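You operate a simulated robot arm through the tools that you are given. There is no shell and no other tool.

The job below is to be done with a simulated two-armed robot. You get a single attempt, and the scene is never put back.

TASK
Open the camera case, plug the camera in, switch on, set the lamp to 4, zero the counter.
Fine: plug in before the power goes on; the reel stays braked.

It is judged by the outcome, as a careful person would: the job done as asked, and still so three seconds after it is handed in. It fails if anything else is knocked over, pushed out of place, dropped, spilled or broken.

THE ROBOT
Two 6-joint arms with fingered hands on one trunk that stands fixed in place. Base frame: the origin is at the foot of the trunk, x ahead of it, y to its left, z up. Readings come in m, degrees, newtons and seconds.
The left shoulder is at [0.07, 0.191, 1.174], the right one opposite. Payload 4.7 kg a hand.
The TCP of each hand is the grasp point between the finger pads, 0.036 m short of the fingertips. In the tool frame z runs along the fingers and y along their closing line. Largest opening 0.12 m; the body of the gripper starts 0.042 m behind the TCP. The gripper is a hand of 5 fingers: y runs from the thumb to the fingers, the wrist lies at [-0.018, -0.113, -0.198] in the tool frame, and closing takes about 1.5 s.
Orientation is that of the tool frame in the base frame, as [roll, pitch, yaw] about the fixed x, y, z axes, in that order (R = Rz(yaw) Ry(pitch) Rx(roll)). With the fingers straight down and the wrist toward the robot, the tool's x, y and z point along [0, 1, 0], [1, 0, 0] and [0, 0, -1] of the base frame.

THE INTERFACE
- The arms move only by the tool move_arm. It takes "left_motion", "right_motion" or both (then of equal length, played together; a hand with none holds still); each is a list of rows, each a list of 3 entries, a list of its own where there are three numbers: the shift along the tool's x, y, z in m, then the turn, a rotation vector about the tool's x, y, z in degrees, then the gripper command, from -1 (shut) to 1 (fully open), values between in proportion. In form: [[[tx, ty, tz], [ax, ay, az], gripper], ...]. A call has 1 to 20 rows; each row shifts and turns the commanded pose from where the row before left it, along the tool's axes as they then stand. Rows are played at 5 a second. More than 0.05 m and 8.6 degrees between two rows, or a gripper value outside its range, and nothing of the call is played. Where a pose cannot be reached the arm comes as near as it can. A force on the tool above 90 N (or 10 N above the force at the start of the call, whichever is more), or a blocked arm, ends the call early, and 0.2 s more pass. Each finger travels about 0.045 m/s and halts on what it meets, pressing with about 23 N; the grip force reading is that of the motor and also rises with nothing between the fingers. The clock runs only during rows and for 0.2 s after the last one: add rows that do not move to give the fingers time. It gives the time, the measured TCP pose, the force on the tool (base axes), the opening and the grip force at its end, in the units of the frame above (readings bear some noise), with the torque about the TCP (base axes, N m) and any sound that the robot's microphone picked up.
- Cameras (640 x 400 px; columns grow to the right, rows downward): "scene" is now at [0.1353, 0.0373, 1.4238]; the picture's right is [0.42, -0.91, 0.00], its down [-0.31, -0.14, -0.94] and it looks along [0.86, 0.39, -0.34] (base axes); focal length 214 px, centre (320, 200). "left" rides on the left gripper at [-0.072, -0.091, -0.144] in its tool frame; the picture's right is [-0.80, -0.28, 0.52], its down [0.53, -0.73, 0.42] and it looks along [0.27, 0.62, 0.74] (tool axes); focal length 234 px, centre (320, 200). "right" rides on the right gripper at [0.073, -0.091, -0.143] in its tool frame; the picture's right is [-0.80, 0.28, -0.53], its down [-0.53, -0.73, 0.42] and it looks along [-0.27, 0.62, 0.74] (tool axes); focal length 234 px, centre (320, 200). There is no depth. A picture from a camera that has moved, and an enlarged one, comes with that camera's place and axes in the base frame and with its lens.
- get_image(camera): a new picture of that camera. No time passes.
- move_column(by): slides the trunk up (or, below 0, down) by that many m; the arms and the scene camera ride with it, the base frame stays. It gives what a move gives, with no picture.
- hand_shape(shape, hand): the hand has 5 fingers and takes this shape, open, in about a second: jaw (thumb against the fingers, like two jaws); tri (thumb and two fingers); tip (a fingertip pinch); poke (one finger out to press); point (the index stretched); flat (the hand flat); cup (the hand cupped); fist (a fist). The gripper value then closes the fingers along that shape, each until it touches; the sizes above hold for jaw. It gives what a move gives, with no picture.
- turn_head(pan, tilt): turns the head with the scene camera to pan (to the left, within 86 degrees either way) and tilt (down, from -29 to 69), counted from straight ahead of the robot. It gives what a move gives.
- inspect(camera, box): a new picture of the part [left, top, right, bottom] of that camera's present view, enlarged. No time passes.
- sign_off(): hands the job in; it is judged then, once.

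Places have to be worked out from the pictures, the camera data and where the tool is seen. Open the grippers and draw the arms clear of the work before you hand the job in, unless the task says otherwise.

The tools are called after "Emit:" as a command line: name --argument value ..., lists and objects as JSON in quotes. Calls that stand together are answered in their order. move_arm: Moves the arms, as the interface text tells. Its arguments: {"type":"object","properties":{"left_motion":{"type":"array","items":{"type":"array"}},"right_motion":{"type":"array","items":{"type":"array"}}},"required":[]} The other tools are called the same way: move_column (by) slides the trunk up or down; hand_shape (shape, hand) gives the hand a shape; turn_head (pan, tilt) turns the head that bears the scene camera; get_image (camera) takes a picture; inspect (camera, box) takes an enlarged picture of a part of a camera's view; sign_off () hands the job in.

At the start:

```text
time: 0.0
left_position: [0.4057, 0.3931, 1.3561]
left_orientation: [-180.0, 0.0, 89.9]
left_wrist_force: [0.2, 0.1, -0.7]
left_torque: [0.0, 0.0, 0.0]
left_gripper_width: 0.1195
left_grasp_force: 0.0
left_shape: jaw
right_position: [0.7071, 0.0266, 1.4847]
right_orientation: [-180.0, 0.0, 90.0]
right_wrist_force: [0.1, 0.0, 0.2]
right_torque: [0.0, 0.01, -0.02]
right_gripper_width: 0.1195
right_grasp_force: 0.1
right_shape: jaw
trunk travel left (down, up): [-0.651, 0.289]
head pan, tilt: [24.6, 19.8]
```

scene: 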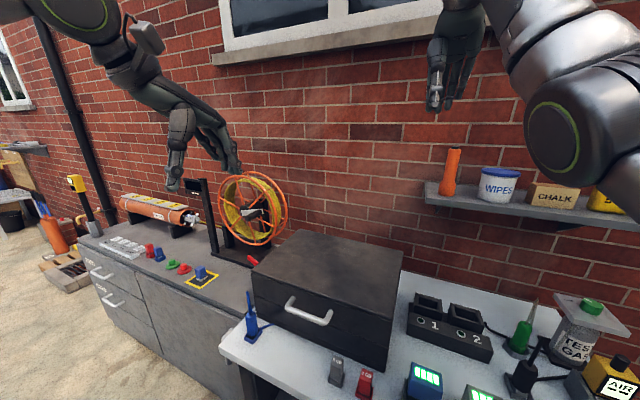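
right: 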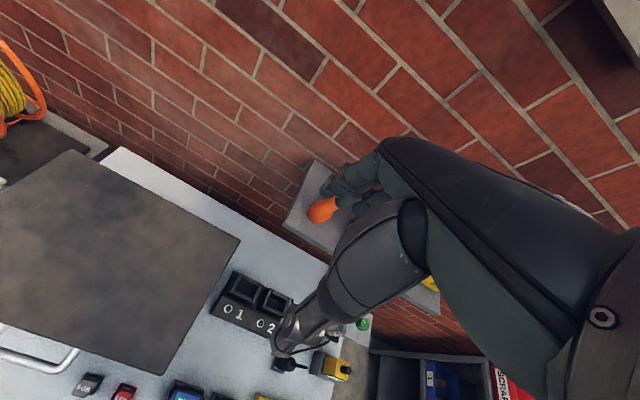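
left: 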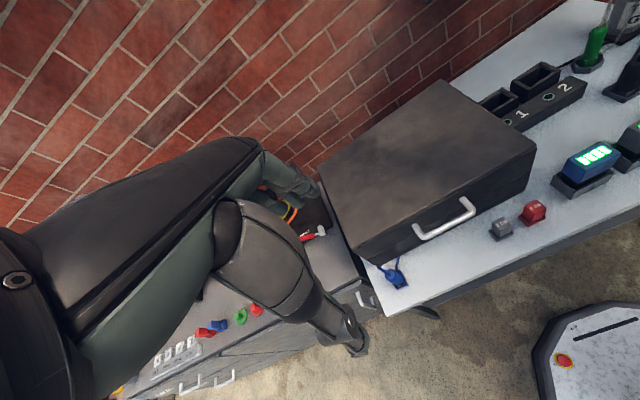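

The pictures show a black case with a handle on a bench, a reel and cabinet to the left, and gas detectors to the right. I'll look closer at the scene before moving anything.

Emit:
inspect --camera "scene" --box '[220, 220, 420, 400]'

Emit:
inspect --camera "scene" --box '[60, 160, 300, 310]'

Emit:
inspect --camera "left" --box '[320, 60, 560, 300]'

Emit:
inspect --camera "left" --box '[120, 200, 360, 400]'

```text
2.22 times, centred on (320, 310) of scene
camera zoom: at [0.1353, 0.0373, 1.4238], right [0.42, -0.91, 0.0], down [-0.31, -0.14, -0.94], along [0.86, 0.39, -0.34], focal length 477 px, centre (320, -44)
```

zoom: 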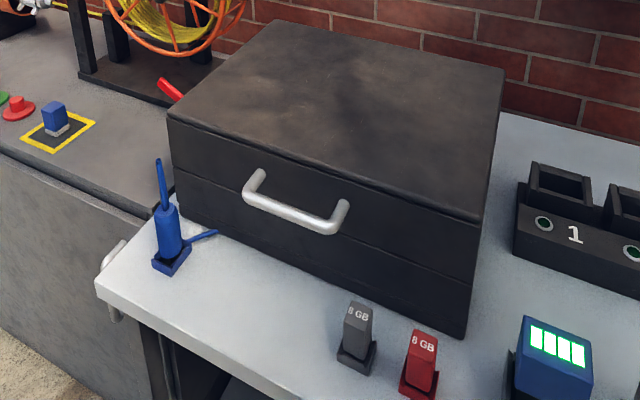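

```text
2.67 times, centred on (180, 235) of scene
camera zoom: at [0.1353, 0.0373, 1.4238], right [0.42, -0.91, 0.0], down [-0.31, -0.14, -0.94], along [0.86, 0.39, -0.34], focal length 572 px, centre (693, 107)
```

zoom: 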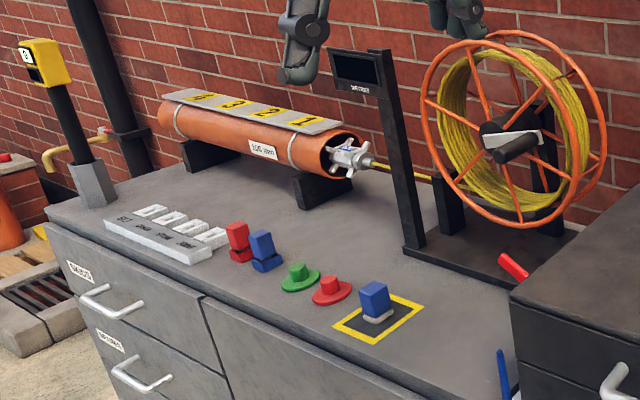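

```text
1.67 times, centred on (440, 180) of left
camera zoom: at [0.3155, 0.3217, 1.498], right [-0.28, -0.8, -0.52], down [-0.73, 0.53, -0.42], along [0.62, 0.27, -0.74], focal length 390 px, centre (120, 233)
```

zoom: 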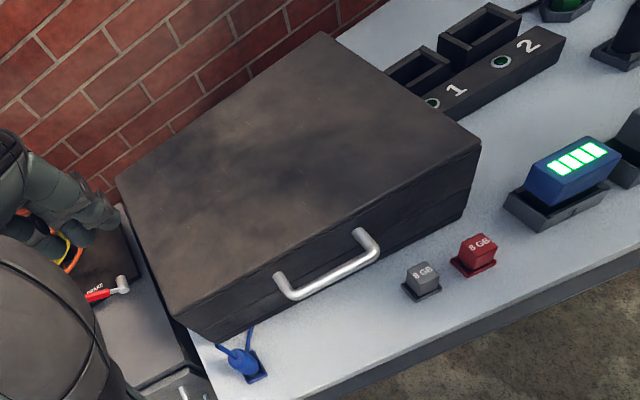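

```text
2.00 times, centred on (240, 300) of left
camera zoom: at [0.3155, 0.3217, 1.498], right [-0.28, -0.8, -0.52], down [-0.73, 0.53, -0.42], along [0.62, 0.27, -0.74], focal length 468 px, centre (480, 0)
```

zoom: 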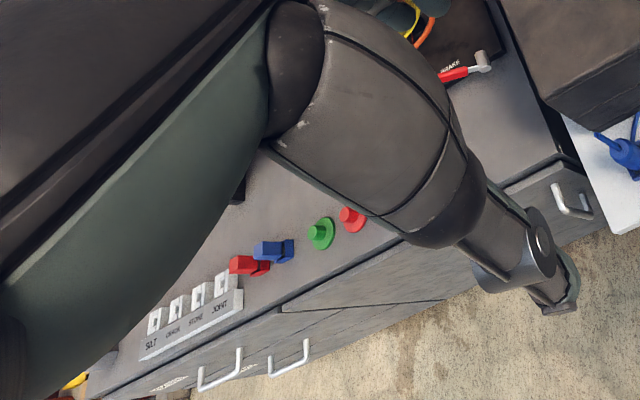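

Next I'll aim the head at the rest of the workspace to find the plug lead, reel brake and other items.

Emit:
turn_head --pan 20 --tilt 45

Emit:
get_image --camera "scene"

Emit:
turn_head --pan -25 --tilt 40

Emit:
get_image --camera "scene"

Emit:
turn_head --pan 70 --tilt 40

Emit:
get_image --camera "scene"

```text
time: 0.9
left_position: [0.4067, 0.3934, 1.3551]
left_orientation: [180.0, 0.0, 89.9]
left_wrist_force: [0.5, 0.8, -0.7]
left_torque: [0.01, -0.01, -0.01]
left_gripper_width: 0.1197
left_grasp_force: 0.0
left_shape: jaw
right_position: [0.7082, 0.0252, 1.4843]
right_orientation: [-179.9, 0.1, 90.0]
right_wrist_force: [-0.5, -0.4, 0.3]
right_torque: [0.01, 0.01, 0.02]
right_gripper_width: 0.1195
right_grasp_force: 0.1
right_shape: jaw
trunk travel left (down, up): [-0.651, 0.289]
head pan, tilt: [20.0, 45.0]
```

```text
taken
camera scene: at [0.127, 0.0264, 1.3849], right [0.34, -0.94, 0.0], down [-0.66, -0.24, -0.71], along [0.66, 0.24, -0.71], focal length 214 px, centre (320, 200)
```

scene: 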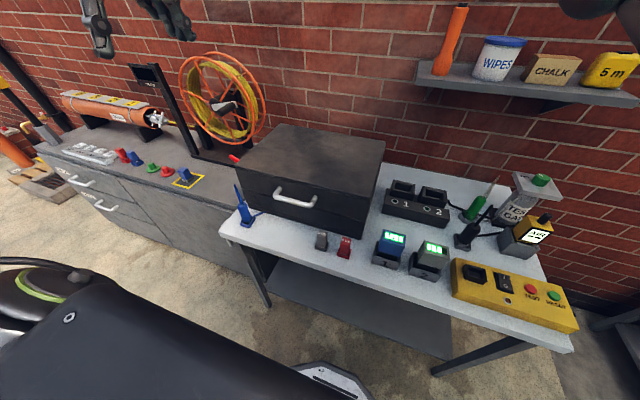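

```text
time: 2.0
left_position: [0.4072, 0.3931, 1.3558]
left_orientation: [-180.0, 0.0, 90.1]
left_wrist_force: [0.7, 1.0, -0.3]
left_torque: [-0.02, -0.02, 0.01]
left_gripper_width: 0.1196
left_grasp_force: 0.1
left_shape: jaw
right_position: [0.7077, 0.0258, 1.4848]
right_orientation: [179.9, 0.0, 90.0]
right_wrist_force: [0.3, 0.6, 0.5]
right_torque: [0.01, 0.0, -0.01]
right_gripper_width: 0.1197
right_grasp_force: 0.0
right_shape: jaw
trunk travel left (down, up): [-0.651, 0.289]
head pan, tilt: [-25.0, 40.0]
```

```text
taken
camera scene: at [0.1277, -0.0373, 1.3921], right [-0.42, -0.91, 0.0], down [-0.58, 0.27, -0.77], along [0.69, -0.32, -0.64], focal length 214 px, centre (320, 200)
```

scene: 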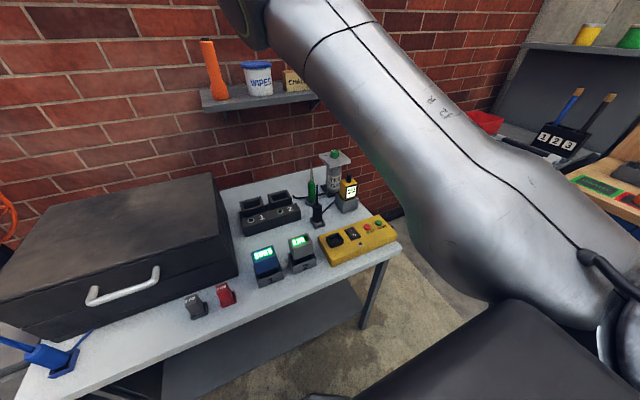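

```text
time: 3.7
left_position: [0.4078, 0.3929, 1.3542]
left_orientation: [180.0, 0.0, 90.1]
left_wrist_force: [0.5, 0.0, 0.3]
left_torque: [-0.02, -0.04, -0.01]
left_gripper_width: 0.1199
left_grasp_force: 0.0
left_shape: jaw
right_position: [0.7076, 0.0258, 1.485]
right_orientation: [179.9, 0.0, 90.0]
right_wrist_force: [0.2, -0.6, -0.2]
right_torque: [0.01, -0.03, -0.03]
right_gripper_width: 0.1195
right_grasp_force: 0.0
right_shape: jaw
trunk travel left (down, up): [-0.651, 0.289]
head pan, tilt: [70.0, 40.0]
```

```text
taken
camera scene: at [0.0797, 0.0784, 1.3921], right [0.94, -0.34, 0.0], down [-0.22, -0.6, -0.77], along [0.26, 0.72, -0.64], focal length 214 px, centre (320, 200)
```

scene: 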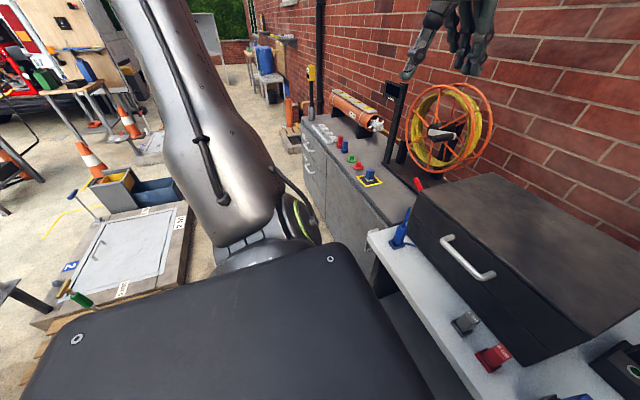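

The case lid looks hinged at the wall side with its handle on the front. I'll turn the head back to face it and enlarge the details.

Emit:
turn_head --pan 25 --tilt 50

Emit:
inspect --camera "scene" --box '[220, 100, 400, 260]'

Emit:
inspect --camera "scene" --box '[360, 150, 560, 330]'

Emit:
inspect --camera "scene" --box '[80, 60, 280, 220]'

```text
time: 4.8
left_position: [0.4064, 0.3935, 1.355]
left_orientation: [-180.0, 0.0, 90.0]
left_wrist_force: [0.7, -0.5, 0.0]
left_torque: [0.0, -0.02, -0.04]
left_gripper_width: 0.1195
left_grasp_force: 0.0
left_shape: jaw
right_position: [0.7086, 0.0255, 1.4851]
right_orientation: [180.0, 0.0, 89.9]
right_wrist_force: [0.1, -0.4, -0.1]
right_torque: [-0.01, -0.01, 0.0]
right_gripper_width: 0.1195
right_grasp_force: 0.1
right_shape: jaw
trunk travel left (down, up): [-0.651, 0.289]
head pan, tilt: [25.0, 50.0]
```

```text
2.50 times, centred on (310, 180) of scene
camera zoom: at [0.1203, 0.0312, 1.3779], right [0.42, -0.91, 0.0], down [-0.69, -0.32, -0.64], along [0.58, 0.27, -0.77], focal length 536 px, centre (345, 250)
```

zoom: 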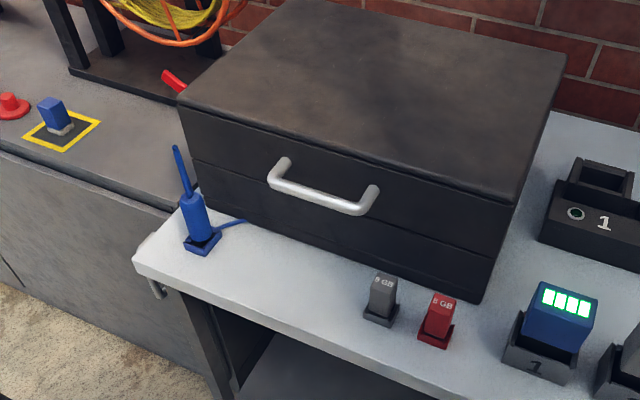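

```text
2.22 times, centred on (460, 240) of scene
camera zoom: at [0.1203, 0.0312, 1.3779], right [0.42, -0.91, 0.0], down [-0.69, -0.32, -0.64], along [0.58, 0.27, -0.77], focal length 477 px, centre (9, 111)
```

zoom: 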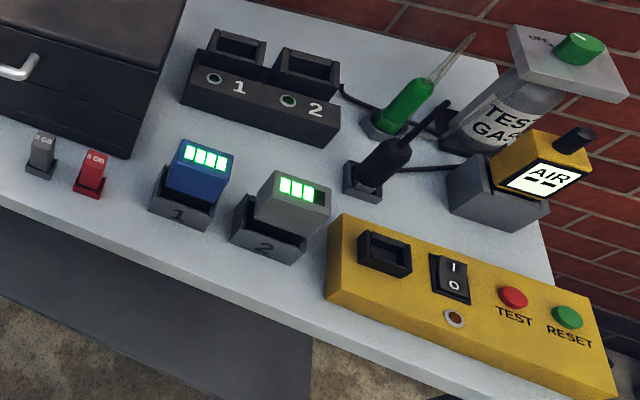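

```text
2.50 times, centred on (180, 140) of scene
camera zoom: at [0.1203, 0.0312, 1.3779], right [0.42, -0.91, 0.0], down [-0.69, -0.32, -0.64], along [0.58, 0.27, -0.77], focal length 536 px, centre (670, 350)
```

zoom: 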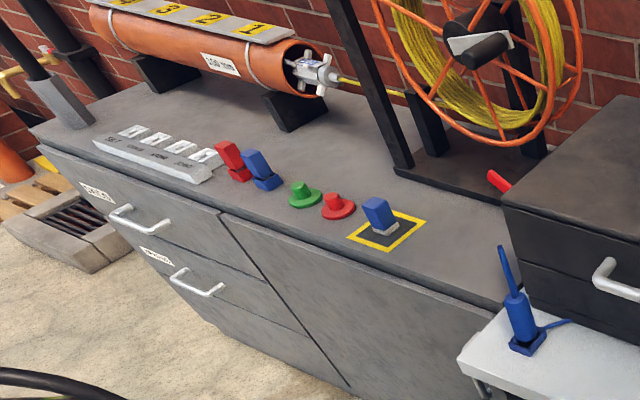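

From two views I judge the case at x 0.56–0.88, y 0.04–0.47, its top at z≈0.967, with the handle bar near [0.53, 0.27, 0.90]. The lid should hinge at about x 0.88. I'll raise the trunk so the left arm has room to reach the handle from the front.

Emit:
move_column --by 0.15

Emit:
turn_head --pan 25 --tilt 55

Emit:
get_image --camera "scene"

```text
time: 6.6
left_position: [0.4076, 0.3934, 1.5049]
left_orientation: [-179.9, 0.1, 90.0]
left_wrist_force: [-0.6, -0.8, -1.4]
left_torque: [0.02, 0.01, 0.0]
left_gripper_width: 0.1195
left_grasp_force: 0.1
left_shape: jaw
right_position: [0.7069, 0.0255, 1.6349]
right_orientation: [-180.0, 0.0, 90.0]
right_wrist_force: [-0.4, 0.1, 0.2]
right_torque: [-0.03, -0.01, -0.05]
right_gripper_width: 0.1197
right_grasp_force: 0.1
right_shape: jaw
trunk travel left (down, up): [-0.801, 0.139]
head pan, tilt: [25.0, 50.0]
```

```text
time: 7.2
left_position: [0.4071, 0.3931, 1.5048]
left_orientation: [-179.9, 0.0, 90.0]
left_wrist_force: [-1.0, 0.0, 0.3]
left_torque: [0.01, -0.02, -0.01]
left_gripper_width: 0.1198
left_grasp_force: 0.0
left_shape: jaw
right_position: [0.7072, 0.0257, 1.6347]
right_orientation: [180.0, 0.0, 90.0]
right_wrist_force: [-0.6, -0.3, 0.1]
right_torque: [-0.04, 0.0, 0.0]
right_gripper_width: 0.1196
right_grasp_force: 0.0
right_shape: jaw
trunk travel left (down, up): [-0.801, 0.139]
head pan, tilt: [25.0, 55.0]
```

```text
taken
camera scene: at [0.1161, 0.0291, 1.5214], right [0.42, -0.91, 0.0], down [-0.74, -0.35, -0.57], along [0.52, 0.24, -0.82], focal length 214 px, centre (320, 200)
```

scene: 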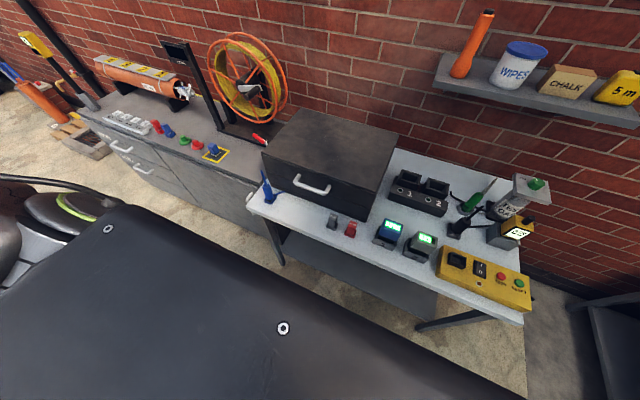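

The case and its surroundings are clear and the left hand is high and to the left. I'll bring it down in front of the case while tilting it to point forward (about 20° below level), keeping it open.

Emit:
move_arm --left_motion '[[[-0.0088, 0.0065, 0.03], [-5, 0, 0], 1], [[-0.0088, 0.0039, 0.0304], [-5, 0, 0], 1], [[-0.0088, 0.0012, 0.0306], [-5, 0, 0], 1], [[-0.0088, -0.0015, 0.0306], [-5, 0, 0], 1], [[-0.0088, -0.0042, 0.0305], [-5, 0, 0], 1], [[-0.0088, -0.0068, 0.03], [-5, 0, 0], 1], [[-0.0088, -0.0093, 0.0293], [-5, 0, 0], 1], [[-0.0088, -0.0119, 0.0283], [-5, 0, 0], 1], [[-0.0088, -0.0143, 0.0272], [-5, 0, 0], 1], [[-0.0088, -0.0166, 0.0258], [-5, 0, 0], 1], [[-0.0088, -0.0188, 0.0243], [-5, 0, 0], 1], [[-0.0088, -0.0209, 0.0225], [-5, 0, 0], 1], [[-0.0088, -0.0228, 0.0207], [-5, 0, 0], 1], [[-0.0088, -0.0244, 0.0186], [-5, 0, 0], 1]]'

Emit:
get_image --camera "scene"

Emit:
get_image --camera "left"

Emit:
get_image --camera "right"

```text
time: 10.2
left_position: [0.5047, 0.4568, 1.2299]
left_orientation: [110.2, 0.1, 89.7]
left_wrist_force: [0.5, 0.8, 0.0]
left_torque: [-0.03, -0.03, -0.01]
left_gripper_width: 0.12
left_grasp_force: 0.0
left_shape: jaw
left hand out of reach, approached as far as the arm can: row 4, 5, 6, 7, 8, 9, 10, 11, 12, 13, 14
right_position: [0.7074, 0.0276, 1.6357]
right_orientation: [179.9, 0.2, 90.1]
right_wrist_force: [-0.2, -0.3, 0.8]
right_torque: [-0.04, 0.01, 0.03]
right_gripper_width: 0.1199
right_grasp_force: 0.0
right_shape: jaw
trunk travel left (down, up): [-0.801, 0.139]
head pan, tilt: [25.0, 55.0]
```

```text
taken
camera scene: at [0.1162, 0.0306, 1.5214], right [0.42, -0.91, 0.0], down [-0.74, -0.35, -0.57], along [0.52, 0.24, -0.82], focal length 214 px, centre (320, 200)
```

scene: 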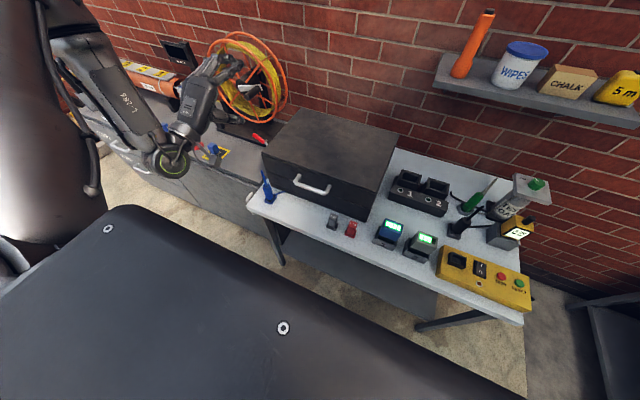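

```text
taken
camera left: at [0.338, 0.3857, 1.1938], right [0.39, -0.81, -0.44], down [0.15, 0.53, -0.83], along [0.91, 0.26, 0.33], focal length 234 px, centre (320, 200)
```

left: 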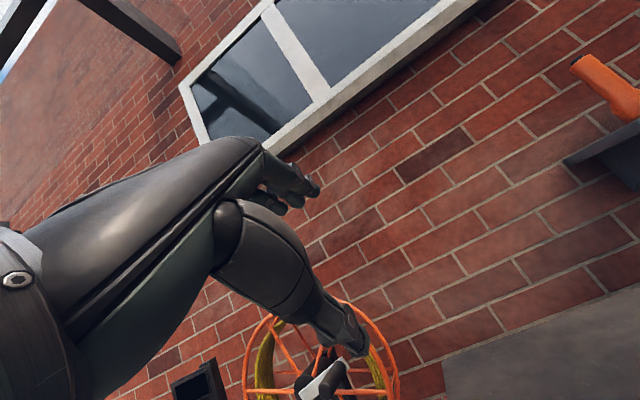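

```text
taken
camera right: at [0.6177, 0.1012, 1.7783], right [0.28, -0.8, 0.53], down [-0.73, -0.53, -0.42], along [0.62, -0.27, -0.74], focal length 234 px, centre (320, 200)
```

right: 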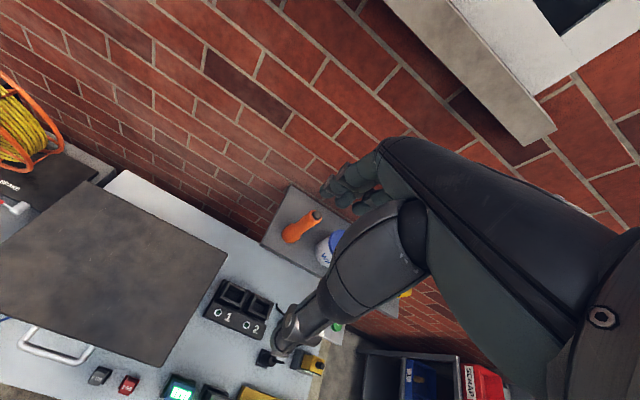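

The arm was too folded to follow that path. The hand is now at [0.505, 0.457, 1.230], tilted as wanted and clear of everything. I'll send a small downward step to see how the commanded pose continues from here.

Emit:
move_arm --left_motion '[[[0, -0.0423, 0.0154], [0, 0, 0], 1], [[0, 0, 0], [0, 0, 0], 1]]'

```text
time: 10.8
left_position: [0.506, 0.4575, 1.229]
left_orientation: [110.2, 0.0, 90.0]
left_wrist_force: [0.3, 0.6, -0.2]
left_torque: [0.03, 0.0, 0.03]
left_gripper_width: 0.12
left_grasp_force: 0.1
left_shape: jaw
left hand out of reach, approached as far as the arm can: row 1
right_position: [0.7076, 0.0273, 1.6347]
right_orientation: [-179.9, 0.0, 90.0]
right_wrist_force: [0.0, 0.5, 0.4]
right_torque: [-0.03, -0.01, 0.02]
right_gripper_width: 0.1196
right_grasp_force: 0.1
right_shape: jaw
trunk travel left (down, up): [-0.801, 0.139]
head pan, tilt: [25.0, 55.0]
```

Still out of reach from there, so I'll move the hand forward, above the case and away from the shoulder, to free the arm.

Emit:
move_arm --left_motion '[[[0, 0.0103, 0.0282], [0, 0, 0], 1], [[0, 0.0103, 0.0282], [0, 0, 0], 1], [[0, 0.0103, 0.0282], [0, 0, 0], 1], [[0, 0, 0], [0, 0, 0], 1]]'

```text
time: 11.8
left_position: [0.5624, 0.4804, 1.2526]
left_orientation: [110.2, 0.0, 89.9]
left_wrist_force: [0.4, -0.3, 0.5]
left_torque: [-0.01, 0.01, 0.01]
left_gripper_width: 0.1201
left_grasp_force: 0.1
left_shape: jaw
left hand out of reach, approached as far as the arm can: row 1, 2, 3
right_position: [0.7065, 0.0264, 1.6343]
right_orientation: [179.9, 0.1, 90.1]
right_wrist_force: [-0.1, -0.2, 0.3]
right_torque: [-0.03, 0.0, 0.02]
right_gripper_width: 0.1196
right_grasp_force: 0.0
right_shape: jaw
trunk travel left (down, up): [-0.801, 0.139]
head pan, tilt: [25.0, 55.0]
```

The hand drifted to [0.562, 0.480, 1.253]. I'll look at the arm's configuration before going on.

Emit:
turn_head --pan 50 --tilt 30

Emit:
get_image --camera "scene"

Emit:
get_image --camera "right"

```text
time: 12.7
left_position: [0.5626, 0.4797, 1.2541]
left_orientation: [110.1, 0.0, 89.8]
left_wrist_force: [-0.5, 0.2, 0.5]
left_torque: [-0.05, -0.02, -0.01]
left_gripper_width: 0.1201
left_grasp_force: 0.0
left_shape: jaw
right_position: [0.7079, 0.0253, 1.6336]
right_orientation: [-179.9, -0.1, 90.0]
right_wrist_force: [0.3, 0.0, 0.4]
right_torque: [0.01, 0.04, 0.03]
right_gripper_width: 0.1194
right_grasp_force: 0.0
right_shape: jaw
trunk travel left (down, up): [-0.801, 0.139]
head pan, tilt: [50.0, 30.0]
```

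```text
taken
camera scene: at [0.1091, 0.0677, 1.5573], right [0.77, -0.64, 0.0], down [-0.32, -0.38, -0.87], along [0.56, 0.66, -0.5], focal length 214 px, centre (320, 200)
```

scene: 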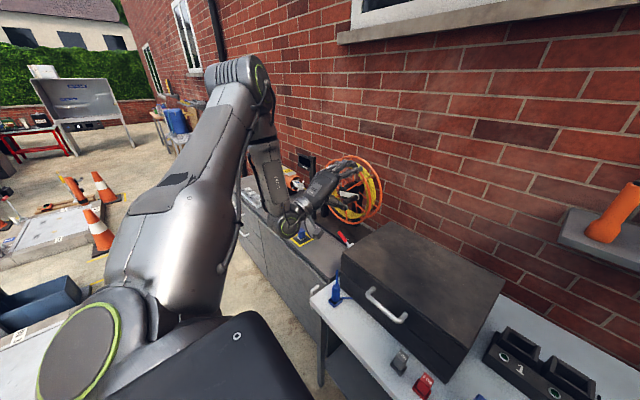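

```text
taken
camera right: at [0.6177, 0.0992, 1.7784], right [0.28, -0.8, 0.53], down [-0.73, -0.53, -0.42], along [0.62, -0.27, -0.74], focal length 234 px, centre (320, 200)
```

right: 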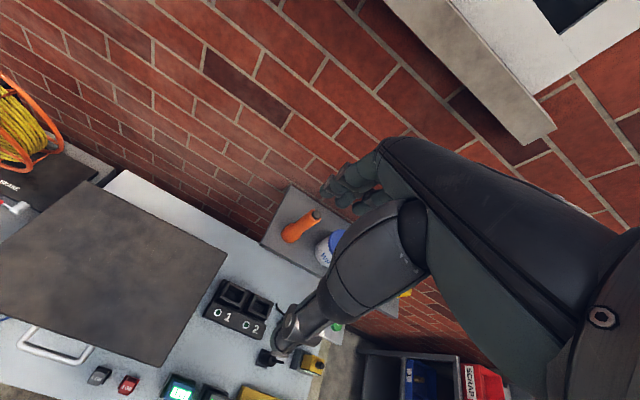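

The arm is bent elbow-high, with the hand hovering left of the case. I'll move forward and up a little to get back inside comfortable reach and learn where the commanded pose is.

Emit:
move_arm --left_motion '[[[0, 0.032, 0.015], [0, 0, 0], 1], [[0, 0.032, 0.015], [0, 0, 0], 1], [[0, 0.032, 0.015], [0, 0, 0], 1], [[0, 0.032, 0.015], [0, 0, 0], 1], [[0, 0, 0], [0, 0, 0], 1]]'

```text
time: 13.9
left_position: [0.6517, 0.4867, 1.3589]
left_orientation: [110.2, -0.1, 90.0]
left_wrist_force: [-0.6, -0.9, -0.1]
left_torque: [0.01, -0.03, -0.01]
left_gripper_width: 0.1198
left_grasp_force: 0.0
left_shape: jaw
left hand out of reach, approached as far as the arm can: row 2, 3, 4
right_position: [0.7076, 0.0253, 1.6346]
right_orientation: [-180.0, 0.0, 90.0]
right_wrist_force: [0.2, 0.4, 0.3]
right_torque: [0.01, -0.04, 0.03]
right_gripper_width: 0.1198
right_grasp_force: 0.0
right_shape: jaw
trunk travel left (down, up): [-0.801, 0.139]
head pan, tilt: [50.0, 30.0]
```

Commands continue from the achieved pose, and level-forward orientation suits this arm badly. I'll turn the hand back to pointing down here in free space, since the arm reaches the handle better that way.

Emit:
move_arm --left_motion '[[[0, 0, 0], [7, 0, 0], 1], [[0, 0, 0], [7, 0, 0], 1], [[0, 0, 0], [7, 0, 0], 1], [[0, 0, 0], [7, 0, 0], 1], [[0, 0, 0], [7, 0, 0], 1], [[0, 0, 0], [7, 0, 0], 1], [[0, 0, 0], [7, 0, 0], 1], [[0, 0, 0], [7, 0, 0], 1], [[0, 0, 0], [7, 0, 0], 1], [[0, 0, 0], [7, 0, 0], 1]]'

```text
time: 16.1
left_position: [0.6446, 0.5108, 1.3578]
left_orientation: [163.0, -3.1, 92.6]
left_wrist_force: [0.4, 0.2, -0.5]
left_torque: [-0.05, 0.0, 0.05]
left_gripper_width: 0.1201
left_grasp_force: 0.1
left_shape: jaw
left hand out of reach, approached as far as the arm can: row 8, 9, 10
right_position: [0.7075, 0.0247, 1.6351]
right_orientation: [180.0, -0.1, 90.0]
right_wrist_force: [-0.4, 0.3, -0.9]
right_torque: [0.01, 0.01, 0.05]
right_gripper_width: 0.1194
right_grasp_force: 0.0
right_shape: jaw
trunk travel left (down, up): [-0.801, 0.139]
head pan, tilt: [50.0, 30.0]
```

The last rows again hit a limit, so I'll look at the arm's shape here.

Emit:
get_image --camera "scene"

Emit:
get_image --camera "left"

```text
taken
camera scene: at [0.109, 0.0675, 1.5574], right [0.77, -0.64, 0.0], down [-0.32, -0.38, -0.87], along [0.56, 0.66, -0.5], focal length 214 px, centre (320, 200)
```

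scene: 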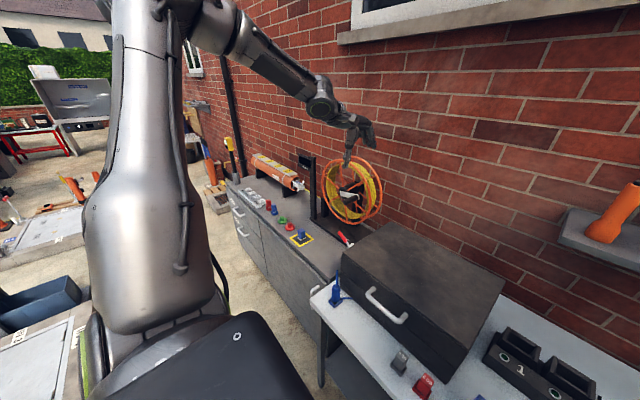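

```text
taken
camera left: at [0.5191, 0.4273, 1.4635], right [-0.08, -0.77, -0.63], down [-0.6, 0.54, -0.59], along [0.79, 0.33, -0.51], focal length 234 px, centre (320, 200)
```

left: 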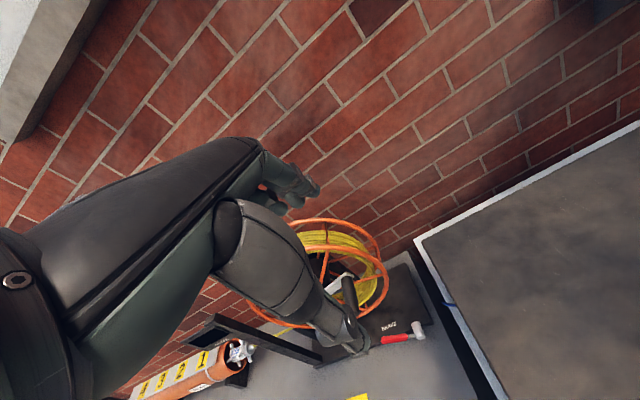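

The forearm is nearly level with the elbow very high, which explains the limit. I'll draw the hand back toward its starting area, where pointing down worked.

Emit:
move_arm --left_motion '[[[-0.02, -0.0243, -0.0231], [0, 0, 0], 1], [[-0.02, -0.0243, -0.0231], [0, 0, 0], 1], [[-0.02, -0.0243, -0.0231], [0, 0, 0], 1], [[-0.02, -0.0243, -0.0231], [0, 0, 0], 1], [[-0.02, -0.0243, -0.0231], [0, 0, 0], 1], [[0, 0, 0], [6, 0, 0], 1], [[0, 0, 0], [6, 0, 0], 1], [[0, 0, 0], [5, 0, 0], 1]]'

Emit:
get_image --camera "scene"

```text
time: 17.9
left_position: [0.4885, 0.4153, 1.4248]
left_orientation: [-180.0, -2.0, 93.2]
left_wrist_force: [-0.8, 0.7, -0.1]
left_torque: [-0.03, -0.02, -0.03]
left_gripper_width: 0.1202
left_grasp_force: 0.1
left_shape: jaw
left hand out of reach, approached as far as the arm can: row 7, 8
right_position: [0.7078, 0.0278, 1.6355]
right_orientation: [180.0, 0.1, 90.1]
right_wrist_force: [0.5, 0.9, 0.4]
right_torque: [-0.03, -0.01, 0.0]
right_gripper_width: 0.1193
right_grasp_force: 0.1
right_shape: jaw
trunk travel left (down, up): [-0.801, 0.139]
head pan, tilt: [50.0, 30.0]
```

```text
taken
camera scene: at [0.1077, 0.0695, 1.5574], right [0.77, -0.64, 0.0], down [-0.32, -0.38, -0.87], along [0.56, 0.66, -0.5], focal length 214 px, centre (320, 200)
```

scene: 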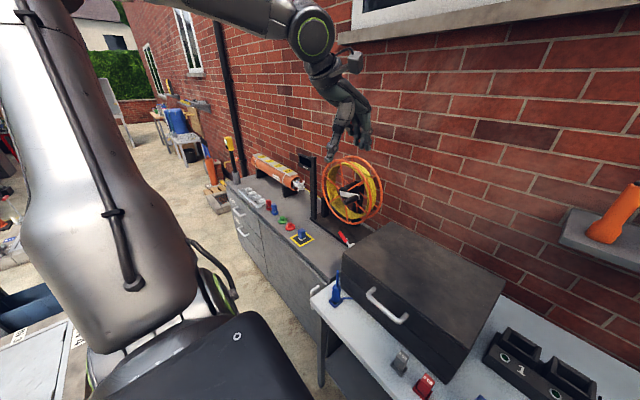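

The hand points straight down again. Next I'll descend in front of the case's left-middle, staying 0.13 m above its top.

Emit:
move_arm --left_motion '[[[-0.0144, 0.0015, 0.0406], [0, 0, 0.4], 1], [[-0.0144, 0.0015, 0.0406], [0, 0, 0.4], 1], [[-0.0144, 0.0015, 0.0406], [0, 0, 0.4], 1], [[-0.0144, 0.0015, 0.0406], [0, 0, 0.4], 1], [[-0.0144, 0.0015, 0.0406], [0, 0, 0.4], 1], [[-0.0144, 0.0015, 0.0406], [0, 0, 0.4], 1], [[-0.0144, 0.0015, 0.0406], [0, 0, 0.4], 1], [[-0.0144, 0.0015, 0.0406], [0, 0, 0.4], 1]]'

Emit:
get_image --camera "scene"

Emit:
get_image --camera "left"

```text
time: 19.7
left_position: [0.4431, 0.4052, 1.1187]
left_orientation: [-179.7, -1.9, 90.0]
left_wrist_force: [0.1, 0.4, -0.4]
left_torque: [-0.01, 0.04, 0.0]
left_gripper_width: 0.1203
left_grasp_force: 0.1
left_shape: jaw
left hand out of reach, approached as far as the arm can: row 1, 2, 3, 4, 5, 6, 7, 8
right_position: [0.7085, 0.0288, 1.6343]
right_orientation: [-179.8, 0.0, 89.9]
right_wrist_force: [0.4, 0.6, -0.8]
right_torque: [-0.03, 0.02, 0.01]
right_gripper_width: 0.1195
right_grasp_force: 0.1
right_shape: jaw
trunk travel left (down, up): [-0.801, 0.139]
head pan, tilt: [50.0, 30.0]
```

```text
taken
camera scene: at [0.1101, 0.069, 1.5573], right [0.77, -0.64, 0.0], down [-0.32, -0.38, -0.87], along [0.56, 0.66, -0.5], focal length 214 px, centre (320, 200)
```

scene: 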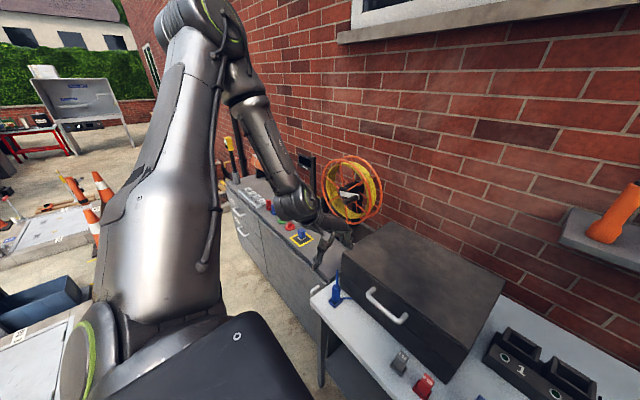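

```text
taken
camera left: at [0.3514, 0.3294, 1.2603], right [-0.28, -0.79, -0.55], down [-0.73, 0.55, -0.4], along [0.62, 0.29, -0.73], focal length 234 px, centre (320, 200)
```

left: 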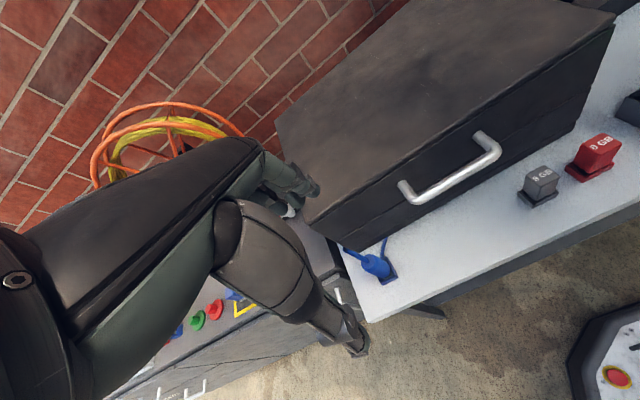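

The sideways motion is limited at this relative height; raising the trunk fully puts the work lower relative to the shoulders, where pointing-down reach is good. I'll raise it the remaining 0.13 m.

Emit:
move_column --by 0.135

Emit:
move_arm --left_motion '[[[0, 0.02, 0.03], [0, 0, 0], 1], [[0, 0.02, 0.03], [0, 0, 0], 1], [[0, 0, 0], [0, 0, 0], 1]]'

```text
time: 21.4
left_position: [0.4414, 0.4055, 1.2549]
left_orientation: [-179.7, -1.9, 90.0]
left_wrist_force: [-0.4, -0.5, 0.1]
left_torque: [-0.01, 0.02, 0.0]
left_gripper_width: 0.12
left_grasp_force: 0.1
left_shape: jaw
right_position: [0.7071, 0.0264, 1.7689]
right_orientation: [180.0, 0.0, 90.1]
right_wrist_force: [-0.3, -0.5, -0.7]
right_torque: [0.05, 0.0, 0.02]
right_gripper_width: 0.1197
right_grasp_force: 0.1
right_shape: jaw
trunk travel left (down, up): [-0.936, 0.004]
head pan, tilt: [50.0, 30.0]
```

```text
time: 22.2
left_position: [0.4572, 0.4391, 1.2155]
left_orientation: [-179.8, -2.0, 89.9]
left_wrist_force: [-0.6, 0.6, 0.1]
left_torque: [-0.01, -0.02, -0.01]
left_gripper_width: 0.1203
left_grasp_force: 0.1
left_shape: jaw
left hand out of reach, approached as far as the arm can: row 1, 2
right_position: [0.7075, 0.0258, 1.7696]
right_orientation: [180.0, 0.0, 90.0]
right_wrist_force: [-0.3, 0.1, 0.4]
right_torque: [0.03, -0.01, -0.01]
right_gripper_width: 0.1196
right_grasp_force: 0.1
right_shape: jaw
trunk travel left (down, up): [-0.936, 0.004]
head pan, tilt: [50.0, 30.0]
```

Forward motion keeps being deflected outward, as though one joint is at its stop. I'll look at the whole left arm to see which one.

Emit:
turn_head --pan 60 --tilt 10

Emit:
get_image --camera "scene"

Emit:
turn_head --pan 60 --tilt 55

Emit:
get_image --camera "scene"

Emit:
turn_head --pan -40 --tilt 0

Emit:
get_image --camera "scene"

```text
time: 23.0
left_position: [0.4565, 0.4392, 1.216]
left_orientation: [-179.7, -1.9, 89.9]
left_wrist_force: [0.4, 0.0, -0.9]
left_torque: [0.0, 0.0, 0.01]
left_gripper_width: 0.12
left_grasp_force: 0.0
left_shape: jaw
right_position: [0.707, 0.0245, 1.7706]
right_orientation: [180.0, 0.0, 90.0]
right_wrist_force: [-0.6, 0.2, -0.9]
right_torque: [-0.01, 0.03, 0.0]
right_gripper_width: 0.1196
right_grasp_force: 0.0
right_shape: jaw
trunk travel left (down, up): [-0.936, 0.004]
head pan, tilt: [60.0, 10.0]
```

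```text
taken
camera scene: at [0.0967, 0.0786, 1.7248], right [0.87, -0.5, 0.0], down [-0.09, -0.15, -0.98], along [0.49, 0.85, -0.17], focal length 214 px, centre (320, 200)
```

scene: 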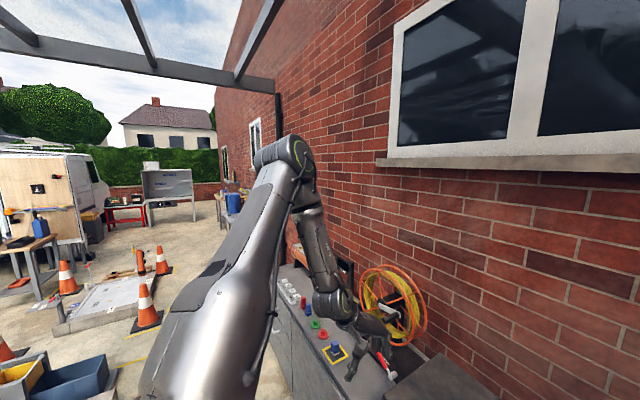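

```text
time: 24.1
left_position: [0.4569, 0.4397, 1.2153]
left_orientation: [-179.9, -1.9, 89.9]
left_wrist_force: [0.9, -0.1, 0.5]
left_torque: [-0.04, 0.0, 0.02]
left_gripper_width: 0.1202
left_grasp_force: 0.1
left_shape: jaw
right_position: [0.7072, 0.0261, 1.7694]
right_orientation: [180.0, 0.0, 90.0]
right_wrist_force: [-0.2, -0.4, -0.9]
right_torque: [0.02, 0.01, 0.01]
right_gripper_width: 0.1194
right_grasp_force: 0.1
right_shape: jaw
trunk travel left (down, up): [-0.936, 0.004]
head pan, tilt: [60.0, 55.0]
```

```text
taken
camera scene: at [0.0868, 0.0611, 1.6565], right [0.87, -0.5, 0.0], down [-0.41, -0.71, -0.57], along [0.29, 0.5, -0.82], focal length 214 px, centre (320, 200)
```

scene: 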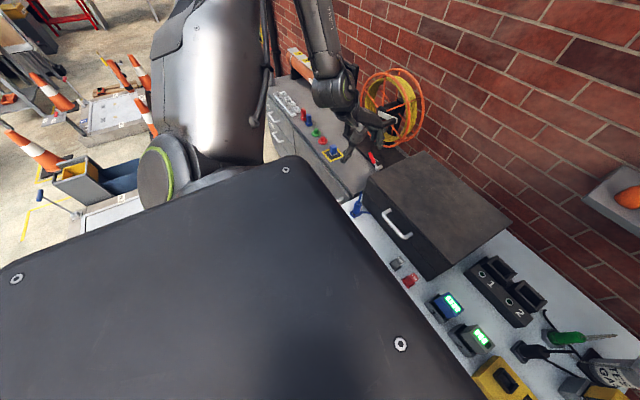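

```text
time: 25.9
left_position: [0.4566, 0.44, 1.2156]
left_orientation: [-179.9, -2.0, 89.9]
left_wrist_force: [0.6, 0.1, -0.6]
left_torque: [0.03, -0.02, 0.01]
left_gripper_width: 0.1201
left_grasp_force: 0.1
left_shape: jaw
right_position: [0.7077, 0.0257, 1.7705]
right_orientation: [179.9, 0.1, 90.1]
right_wrist_force: [0.3, 0.1, 0.2]
right_torque: [-0.03, 0.0, 0.0]
right_gripper_width: 0.1194
right_grasp_force: 0.1
right_shape: jaw
trunk travel left (down, up): [-0.936, 0.004]
head pan, tilt: [-40.0, 0.0]
```

```text
taken
camera scene: at [0.1198, -0.0592, 1.7408], right [-0.64, -0.77, 0.0], down [0.0, 0.0, -1.0], along [0.77, -0.64, 0.0], focal length 214 px, centre (320, 200)
```

scene: 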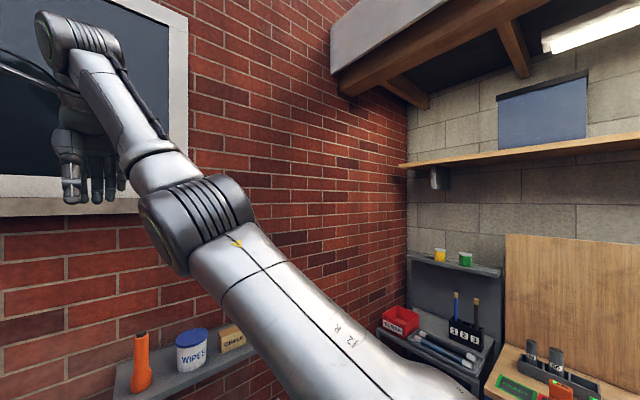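

I'll probe the limit with a small inward (−y) step from here, well above the case.

Emit:
move_arm --left_motion '[[[-0.02, 0, 0], [0, 0, 0], 1], [[-0.02, 0, 0], [0, 0, 0], 1], [[0, 0, 0], [0, 0, 0], 1]]'

Emit:
move_arm --left_motion '[[[0, 0, 0], [0, 0, 6], 1], [[0, 0, 0], [0, 0, 6], 1], [[0, 0, 0], [0, 0, 0], 1]]'

```text
time: 26.7
left_position: [0.441, 0.4211, 1.2273]
left_orientation: [-179.8, -1.9, 89.9]
left_wrist_force: [1.1, -0.5, 0.6]
left_torque: [-0.03, -0.02, -0.01]
left_gripper_width: 0.12
left_grasp_force: 0.1
left_shape: jaw
left hand out of reach, approached as far as the arm can: row 1, 2
right_position: [0.7077, 0.0279, 1.7696]
right_orientation: [179.9, 0.1, 89.9]
right_wrist_force: [0.4, 0.0, 0.3]
right_torque: [0.02, -0.03, 0.01]
right_gripper_width: 0.1199
right_grasp_force: 0.1
right_shape: jaw
trunk travel left (down, up): [-0.936, 0.004]
head pan, tilt: [-40.0, 0.0]
```

```text
time: 27.5
left_position: [0.4436, 0.4201, 1.2282]
left_orientation: [-179.2, -1.8, 77.9]
left_wrist_force: [0.0, -0.1, 0.1]
left_torque: [0.02, -0.01, -0.02]
left_gripper_width: 0.1203
left_grasp_force: 0.0
left_shape: jaw
right_position: [0.7082, 0.0251, 1.7695]
right_orientation: [180.0, 0.0, 90.0]
right_wrist_force: [0.8, -0.1, -0.6]
right_torque: [0.05, 0.0, 0.01]
right_gripper_width: 0.1197
right_grasp_force: 0.2
right_shape: jaw
trunk travel left (down, up): [-0.936, 0.004]
head pan, tilt: [-40.0, 0.0]
```

Turning the hand's heading inward (yaw 78°) was fully reachable. I'll try the inward step again at that heading.

Emit:
move_arm --left_motion '[[[-0.0196, 0.0042, 0], [0, 0, 0], 1], [[-0.0196, 0.0042, 0], [0, 0, 0], 1], [[0, 0, 0], [0, 0, 0], 1]]'

Emit:
move_arm --left_motion '[[[0, 0, 0], [0, 0, 8], 1], [[0, 0, 0], [0, 0, 8], 1], [[0, 0, 0], [0, 0, 8], 1], [[0, 0, 0], [0, 0, 0], 1]]'

```text
time: 28.3
left_position: [0.4342, 0.3935, 1.235]
left_orientation: [-179.5, -1.7, 78.0]
left_wrist_force: [-0.5, -0.5, 0.7]
left_torque: [-0.01, 0.03, -0.04]
left_gripper_width: 0.12
left_grasp_force: 0.1
left_shape: jaw
left hand out of reach, approached as far as the arm can: row 2
right_position: [0.7059, 0.0277, 1.7708]
right_orientation: [-179.9, 0.1, 89.9]
right_wrist_force: [0.5, 0.8, 0.0]
right_torque: [0.01, 0.0, 0.01]
right_gripper_width: 0.1196
right_grasp_force: 0.1
right_shape: jaw
trunk travel left (down, up): [-0.936, 0.004]
head pan, tilt: [-40.0, 0.0]
```

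```text
time: 29.3
left_position: [0.4337, 0.3926, 1.2331]
left_orientation: [-178.6, -1.4, 53.9]
left_wrist_force: [0.4, 0.0, -0.2]
left_torque: [0.03, -0.01, -0.01]
left_gripper_width: 0.1199
left_grasp_force: 0.1
left_shape: jaw
right_position: [0.7082, 0.0249, 1.7696]
right_orientation: [179.9, 0.0, 90.0]
right_wrist_force: [-0.3, -0.6, -0.4]
right_torque: [0.04, 0.0, 0.02]
right_gripper_width: 0.1197
right_grasp_force: 0.1
right_shape: jaw
trunk travel left (down, up): [-0.936, 0.004]
head pan, tilt: [-40.0, 0.0]
```

Yaw 54° is also free, so the tool-roll joint looks to be at one end of its range. I'll unwind it by turning the hand around its own axis the other way, here in free space.

Emit:
move_arm --left_motion '[[[0, 0, 0], [0, 0, 8], 1], [[0, 0, 0], [0, 0, 8], 1], [[0, 0, 0], [0, 0, 8], 1], [[0, 0, 0], [0, 0, 8], 1], [[0, 0, 0], [0, 0, 8], 1], [[0, 0, 0], [0, 0, 8], 1], [[0, 0, 0], [0, 0, 8], 1], [[0, 0, 0], [0, 0, 8], 1], [[0, 0, 0], [0, 0, 8], 1], [[0, 0, 0], [0, 0, 8], 1]]'

Emit:
turn_head --pan 45 --tilt 35

Emit:
get_image --camera "scene"

```text
time: 31.5
left_position: [0.2017, 0.362, 1.1448]
left_orientation: [-178.2, -0.1, -25.6]
left_wrist_force: [0.1, 0.0, -0.2]
left_torque: [0.02, 0.01, 0.0]
left_gripper_width: 0.1201
left_grasp_force: 0.1
left_shape: jaw
left hand out of reach, approached as far as the arm can: row 2, 3, 4, 5, 6, 7, 8, 9, 10
right_position: [0.7084, 0.0268, 1.7709]
right_orientation: [-179.9, 0.0, 89.9]
right_wrist_force: [-0.4, -0.4, 0.8]
right_torque: [0.02, 0.02, -0.03]
right_gripper_width: 0.1197
right_grasp_force: 0.0
right_shape: jaw
trunk travel left (down, up): [-0.936, 0.004]
head pan, tilt: [-40.0, 0.0]
```

```text
time: 33.1
left_position: [0.2013, 0.3606, 1.1451]
left_orientation: [-178.1, 0.1, -25.5]
left_wrist_force: [0.3, -1.0, -0.9]
left_torque: [0.0, -0.01, 0.0]
left_gripper_width: 0.1206
left_grasp_force: 0.2
left_shape: jaw
right_position: [0.7071, 0.0266, 1.769]
right_orientation: [-179.9, 0.0, 90.1]
right_wrist_force: [-0.1, 0.1, 0.3]
right_torque: [0.03, 0.0, -0.04]
right_gripper_width: 0.1196
right_grasp_force: 0.1
right_shape: jaw
trunk travel left (down, up): [-0.936, 0.004]
head pan, tilt: [45.0, 35.0]
```

```text
taken
camera scene: at [0.113, 0.0608, 1.6847], right [0.71, -0.71, 0.0], down [-0.41, -0.41, -0.82], along [0.58, 0.58, -0.57], focal length 214 px, centre (320, 200)
```

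scene: 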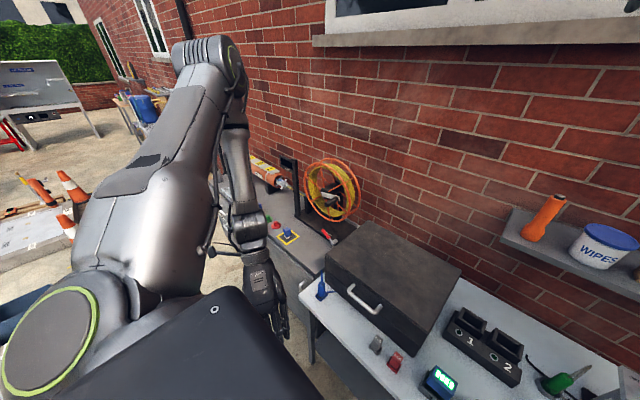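

The hand swung in toward the robot; this heading is worse. I'll retrace to the earlier pose (yaw 90°, in front and left), then lower the trunk, since my boundary points suggest the left arm reaches further inward when its hand is high relative to its shoulder.

Emit:
move_arm --left_motion '[[[0.0197, -0.0127, -0.009], [0, 0, -8], 1], [[0.0213, -0.0099, -0.009], [0, 0, -8], 1], [[0.0225, -0.0068, -0.009], [0, 0, -8], 1], [[0.0232, -0.0036, -0.009], [0, 0, -8], 1], [[0.0235, -0.0004, -0.009], [0, 0, -8], 1], [[0.0234, 0.0029, -0.009], [0, 0, -8], 1], [[0.0226, 0.0061, -0.009], [0, 0, -8], 1], [[0.0216, 0.0092, -0.009], [0, 0, -8], 1], [[0.0201, 0.0122, -0.009], [0, 0, -8], 1], [[0.0182, 0.0148, -0.009], [0, 0, -8], 1], [[0, 0, 0], [0, 0, -7], 1], [[0, 0, 0], [0, 0, -7], 1], [[0, 0, 0], [0, 0, -7], 1], [[0, 0, 0], [0, 0, -7], 1], [[0, 0, 0], [0, 0, -7], 1]]'

```text
time: 36.3
left_position: [0.4344, 0.4085, 1.2331]
left_orientation: [-179.6, -1.8, 89.0]
left_wrist_force: [0.3, -0.3, 0.1]
left_torque: [-0.01, 0.04, -0.03]
left_gripper_width: 0.12
left_grasp_force: 0.1
left_shape: jaw
left hand out of reach, approached as far as the arm can: row 1, 2, 3, 10, 12, 13, 14, 15
right_position: [0.7079, 0.027, 1.77]
right_orientation: [179.9, 0.1, 90.1]
right_wrist_force: [0.4, -0.3, -0.3]
right_torque: [-0.03, 0.03, 0.01]
right_gripper_width: 0.1195
right_grasp_force: 0.0
right_shape: jaw
trunk travel left (down, up): [-0.936, 0.004]
head pan, tilt: [45.0, 35.0]
```

Back at yaw 90°. I'll test the idea by moving up 0.25 m and then inward.

Emit:
move_arm --left_motion '[[[0, 0, -0.05], [0, 0, 0], 1], [[0, 0, -0.05], [0, 0, 0], 1], [[0, 0, -0.05], [0, 0, 0], 1], [[0, 0, -0.05], [0, 0, 0], 1], [[0, 0, -0.05], [0, 0, 0], 1], [[0, 0, 0], [0, 0, 0], 1]]'

Emit:
move_arm --left_motion '[[[-0.03, 0, 0], [0, 0, 0], 1], [[-0.03, 0, 0], [0, 0, 0], 1], [[-0.03, 0, 0], [0, 0, 0], 1], [[0, 0, 0], [0, 0, 0], 1]]'

```text
time: 37.7
left_position: [0.4373, 0.4056, 1.4813]
left_orientation: [-179.7, -1.9, 88.9]
left_wrist_force: [-0.2, 0.2, -0.1]
left_torque: [0.0, 0.02, 0.01]
left_gripper_width: 0.1201
left_grasp_force: 0.1
left_shape: jaw
left hand out of reach, approached as far as the arm can: row 1
right_position: [0.7061, 0.0278, 1.7705]
right_orientation: [180.0, 0.2, 90.0]
right_wrist_force: [0.4, 0.4, -0.1]
right_torque: [-0.02, 0.02, 0.0]
right_gripper_width: 0.1197
right_grasp_force: 0.1
right_shape: jaw
trunk travel left (down, up): [-0.936, 0.004]
head pan, tilt: [45.0, 35.0]
```

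```text
time: 38.7
left_position: [0.4214, 0.3487, 1.4764]
left_orientation: [-179.8, -1.8, 89.0]
left_wrist_force: [0.4, -0.3, -0.6]
left_torque: [-0.03, -0.01, 0.01]
left_gripper_width: 0.1201
left_grasp_force: 0.0
left_shape: jaw
left hand out of reach, approached as far as the arm can: row 2, 3
right_position: [0.7071, 0.0293, 1.7694]
right_orientation: [180.0, 0.1, 90.1]
right_wrist_force: [0.3, 0.5, -0.4]
right_torque: [-0.03, -0.02, 0.0]
right_gripper_width: 0.1197
right_grasp_force: 0.0
right_shape: jaw
trunk travel left (down, up): [-0.936, 0.004]
head pan, tilt: [45.0, 35.0]
```

Higher up it moved further inward before stopping. I'll test whether tool yaw relaxes this stop.

Emit:
move_arm --left_motion '[[[0, 0, 0], [0, 0, 8], 1], [[0, 0, 0], [0, 0, 8], 1], [[0, 0, 0], [0, 0, 8], 1], [[-0.027, 0.012, 0], [0, 0, 0], 1], [[-0.027, 0.012, 0], [0, 0, 0], 1], [[-0.027, 0.012, 0], [0, 0, 0], 1], [[0, 0, 0], [0, 0, 0], 1]]'

Emit:
turn_head --pan 60 --tilt 5

Emit:
get_image --camera "scene"

```text
time: 40.3
left_position: [0.3965, 0.2989, 1.4726]
left_orientation: [-179.0, -1.6, 65.0]
left_wrist_force: [0.7, -0.1, -0.3]
left_torque: [0.0, 0.01, -0.03]
left_gripper_width: 0.1203
left_grasp_force: 0.1
left_shape: jaw
left hand out of reach, approached as far as the arm can: row 5, 6
right_position: [0.7077, 0.0263, 1.771]
right_orientation: [-180.0, 0.0, 90.0]
right_wrist_force: [0.3, 0.1, -0.7]
right_torque: [0.01, 0.0, 0.03]
right_gripper_width: 0.1195
right_grasp_force: 0.0
right_shape: jaw
trunk travel left (down, up): [-0.936, 0.004]
head pan, tilt: [45.0, 35.0]
```

```text
time: 41.2
left_position: [0.396, 0.2966, 1.4729]
left_orientation: [-178.9, -1.6, 65.0]
left_wrist_force: [-0.8, -0.9, -0.1]
left_torque: [0.01, 0.0, -0.01]
left_gripper_width: 0.12
left_grasp_force: 0.0
left_shape: jaw
right_position: [0.7073, 0.0245, 1.7701]
right_orientation: [180.0, -0.1, 90.0]
right_wrist_force: [-0.6, -0.7, 0.3]
right_torque: [0.0, -0.04, 0.0]
right_gripper_width: 0.1199
right_grasp_force: 0.0
right_shape: jaw
trunk travel left (down, up): [-0.936, 0.004]
head pan, tilt: [60.0, 5.0]
```

```text
taken
camera scene: at [0.0968, 0.077, 1.7328], right [0.87, -0.5, 0.0], down [-0.04, -0.08, -1.0], along [0.5, 0.86, -0.09], focal length 214 px, centre (320, 200)
```

scene: 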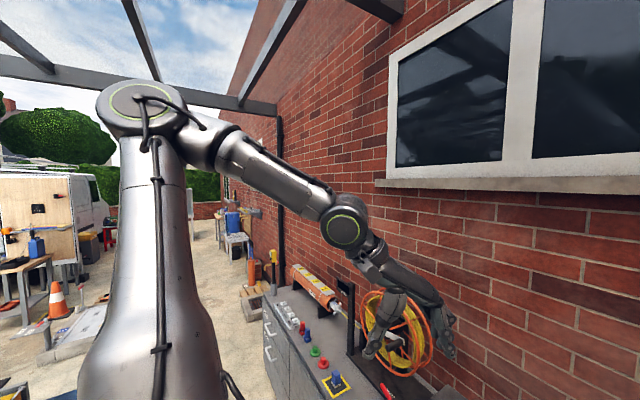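

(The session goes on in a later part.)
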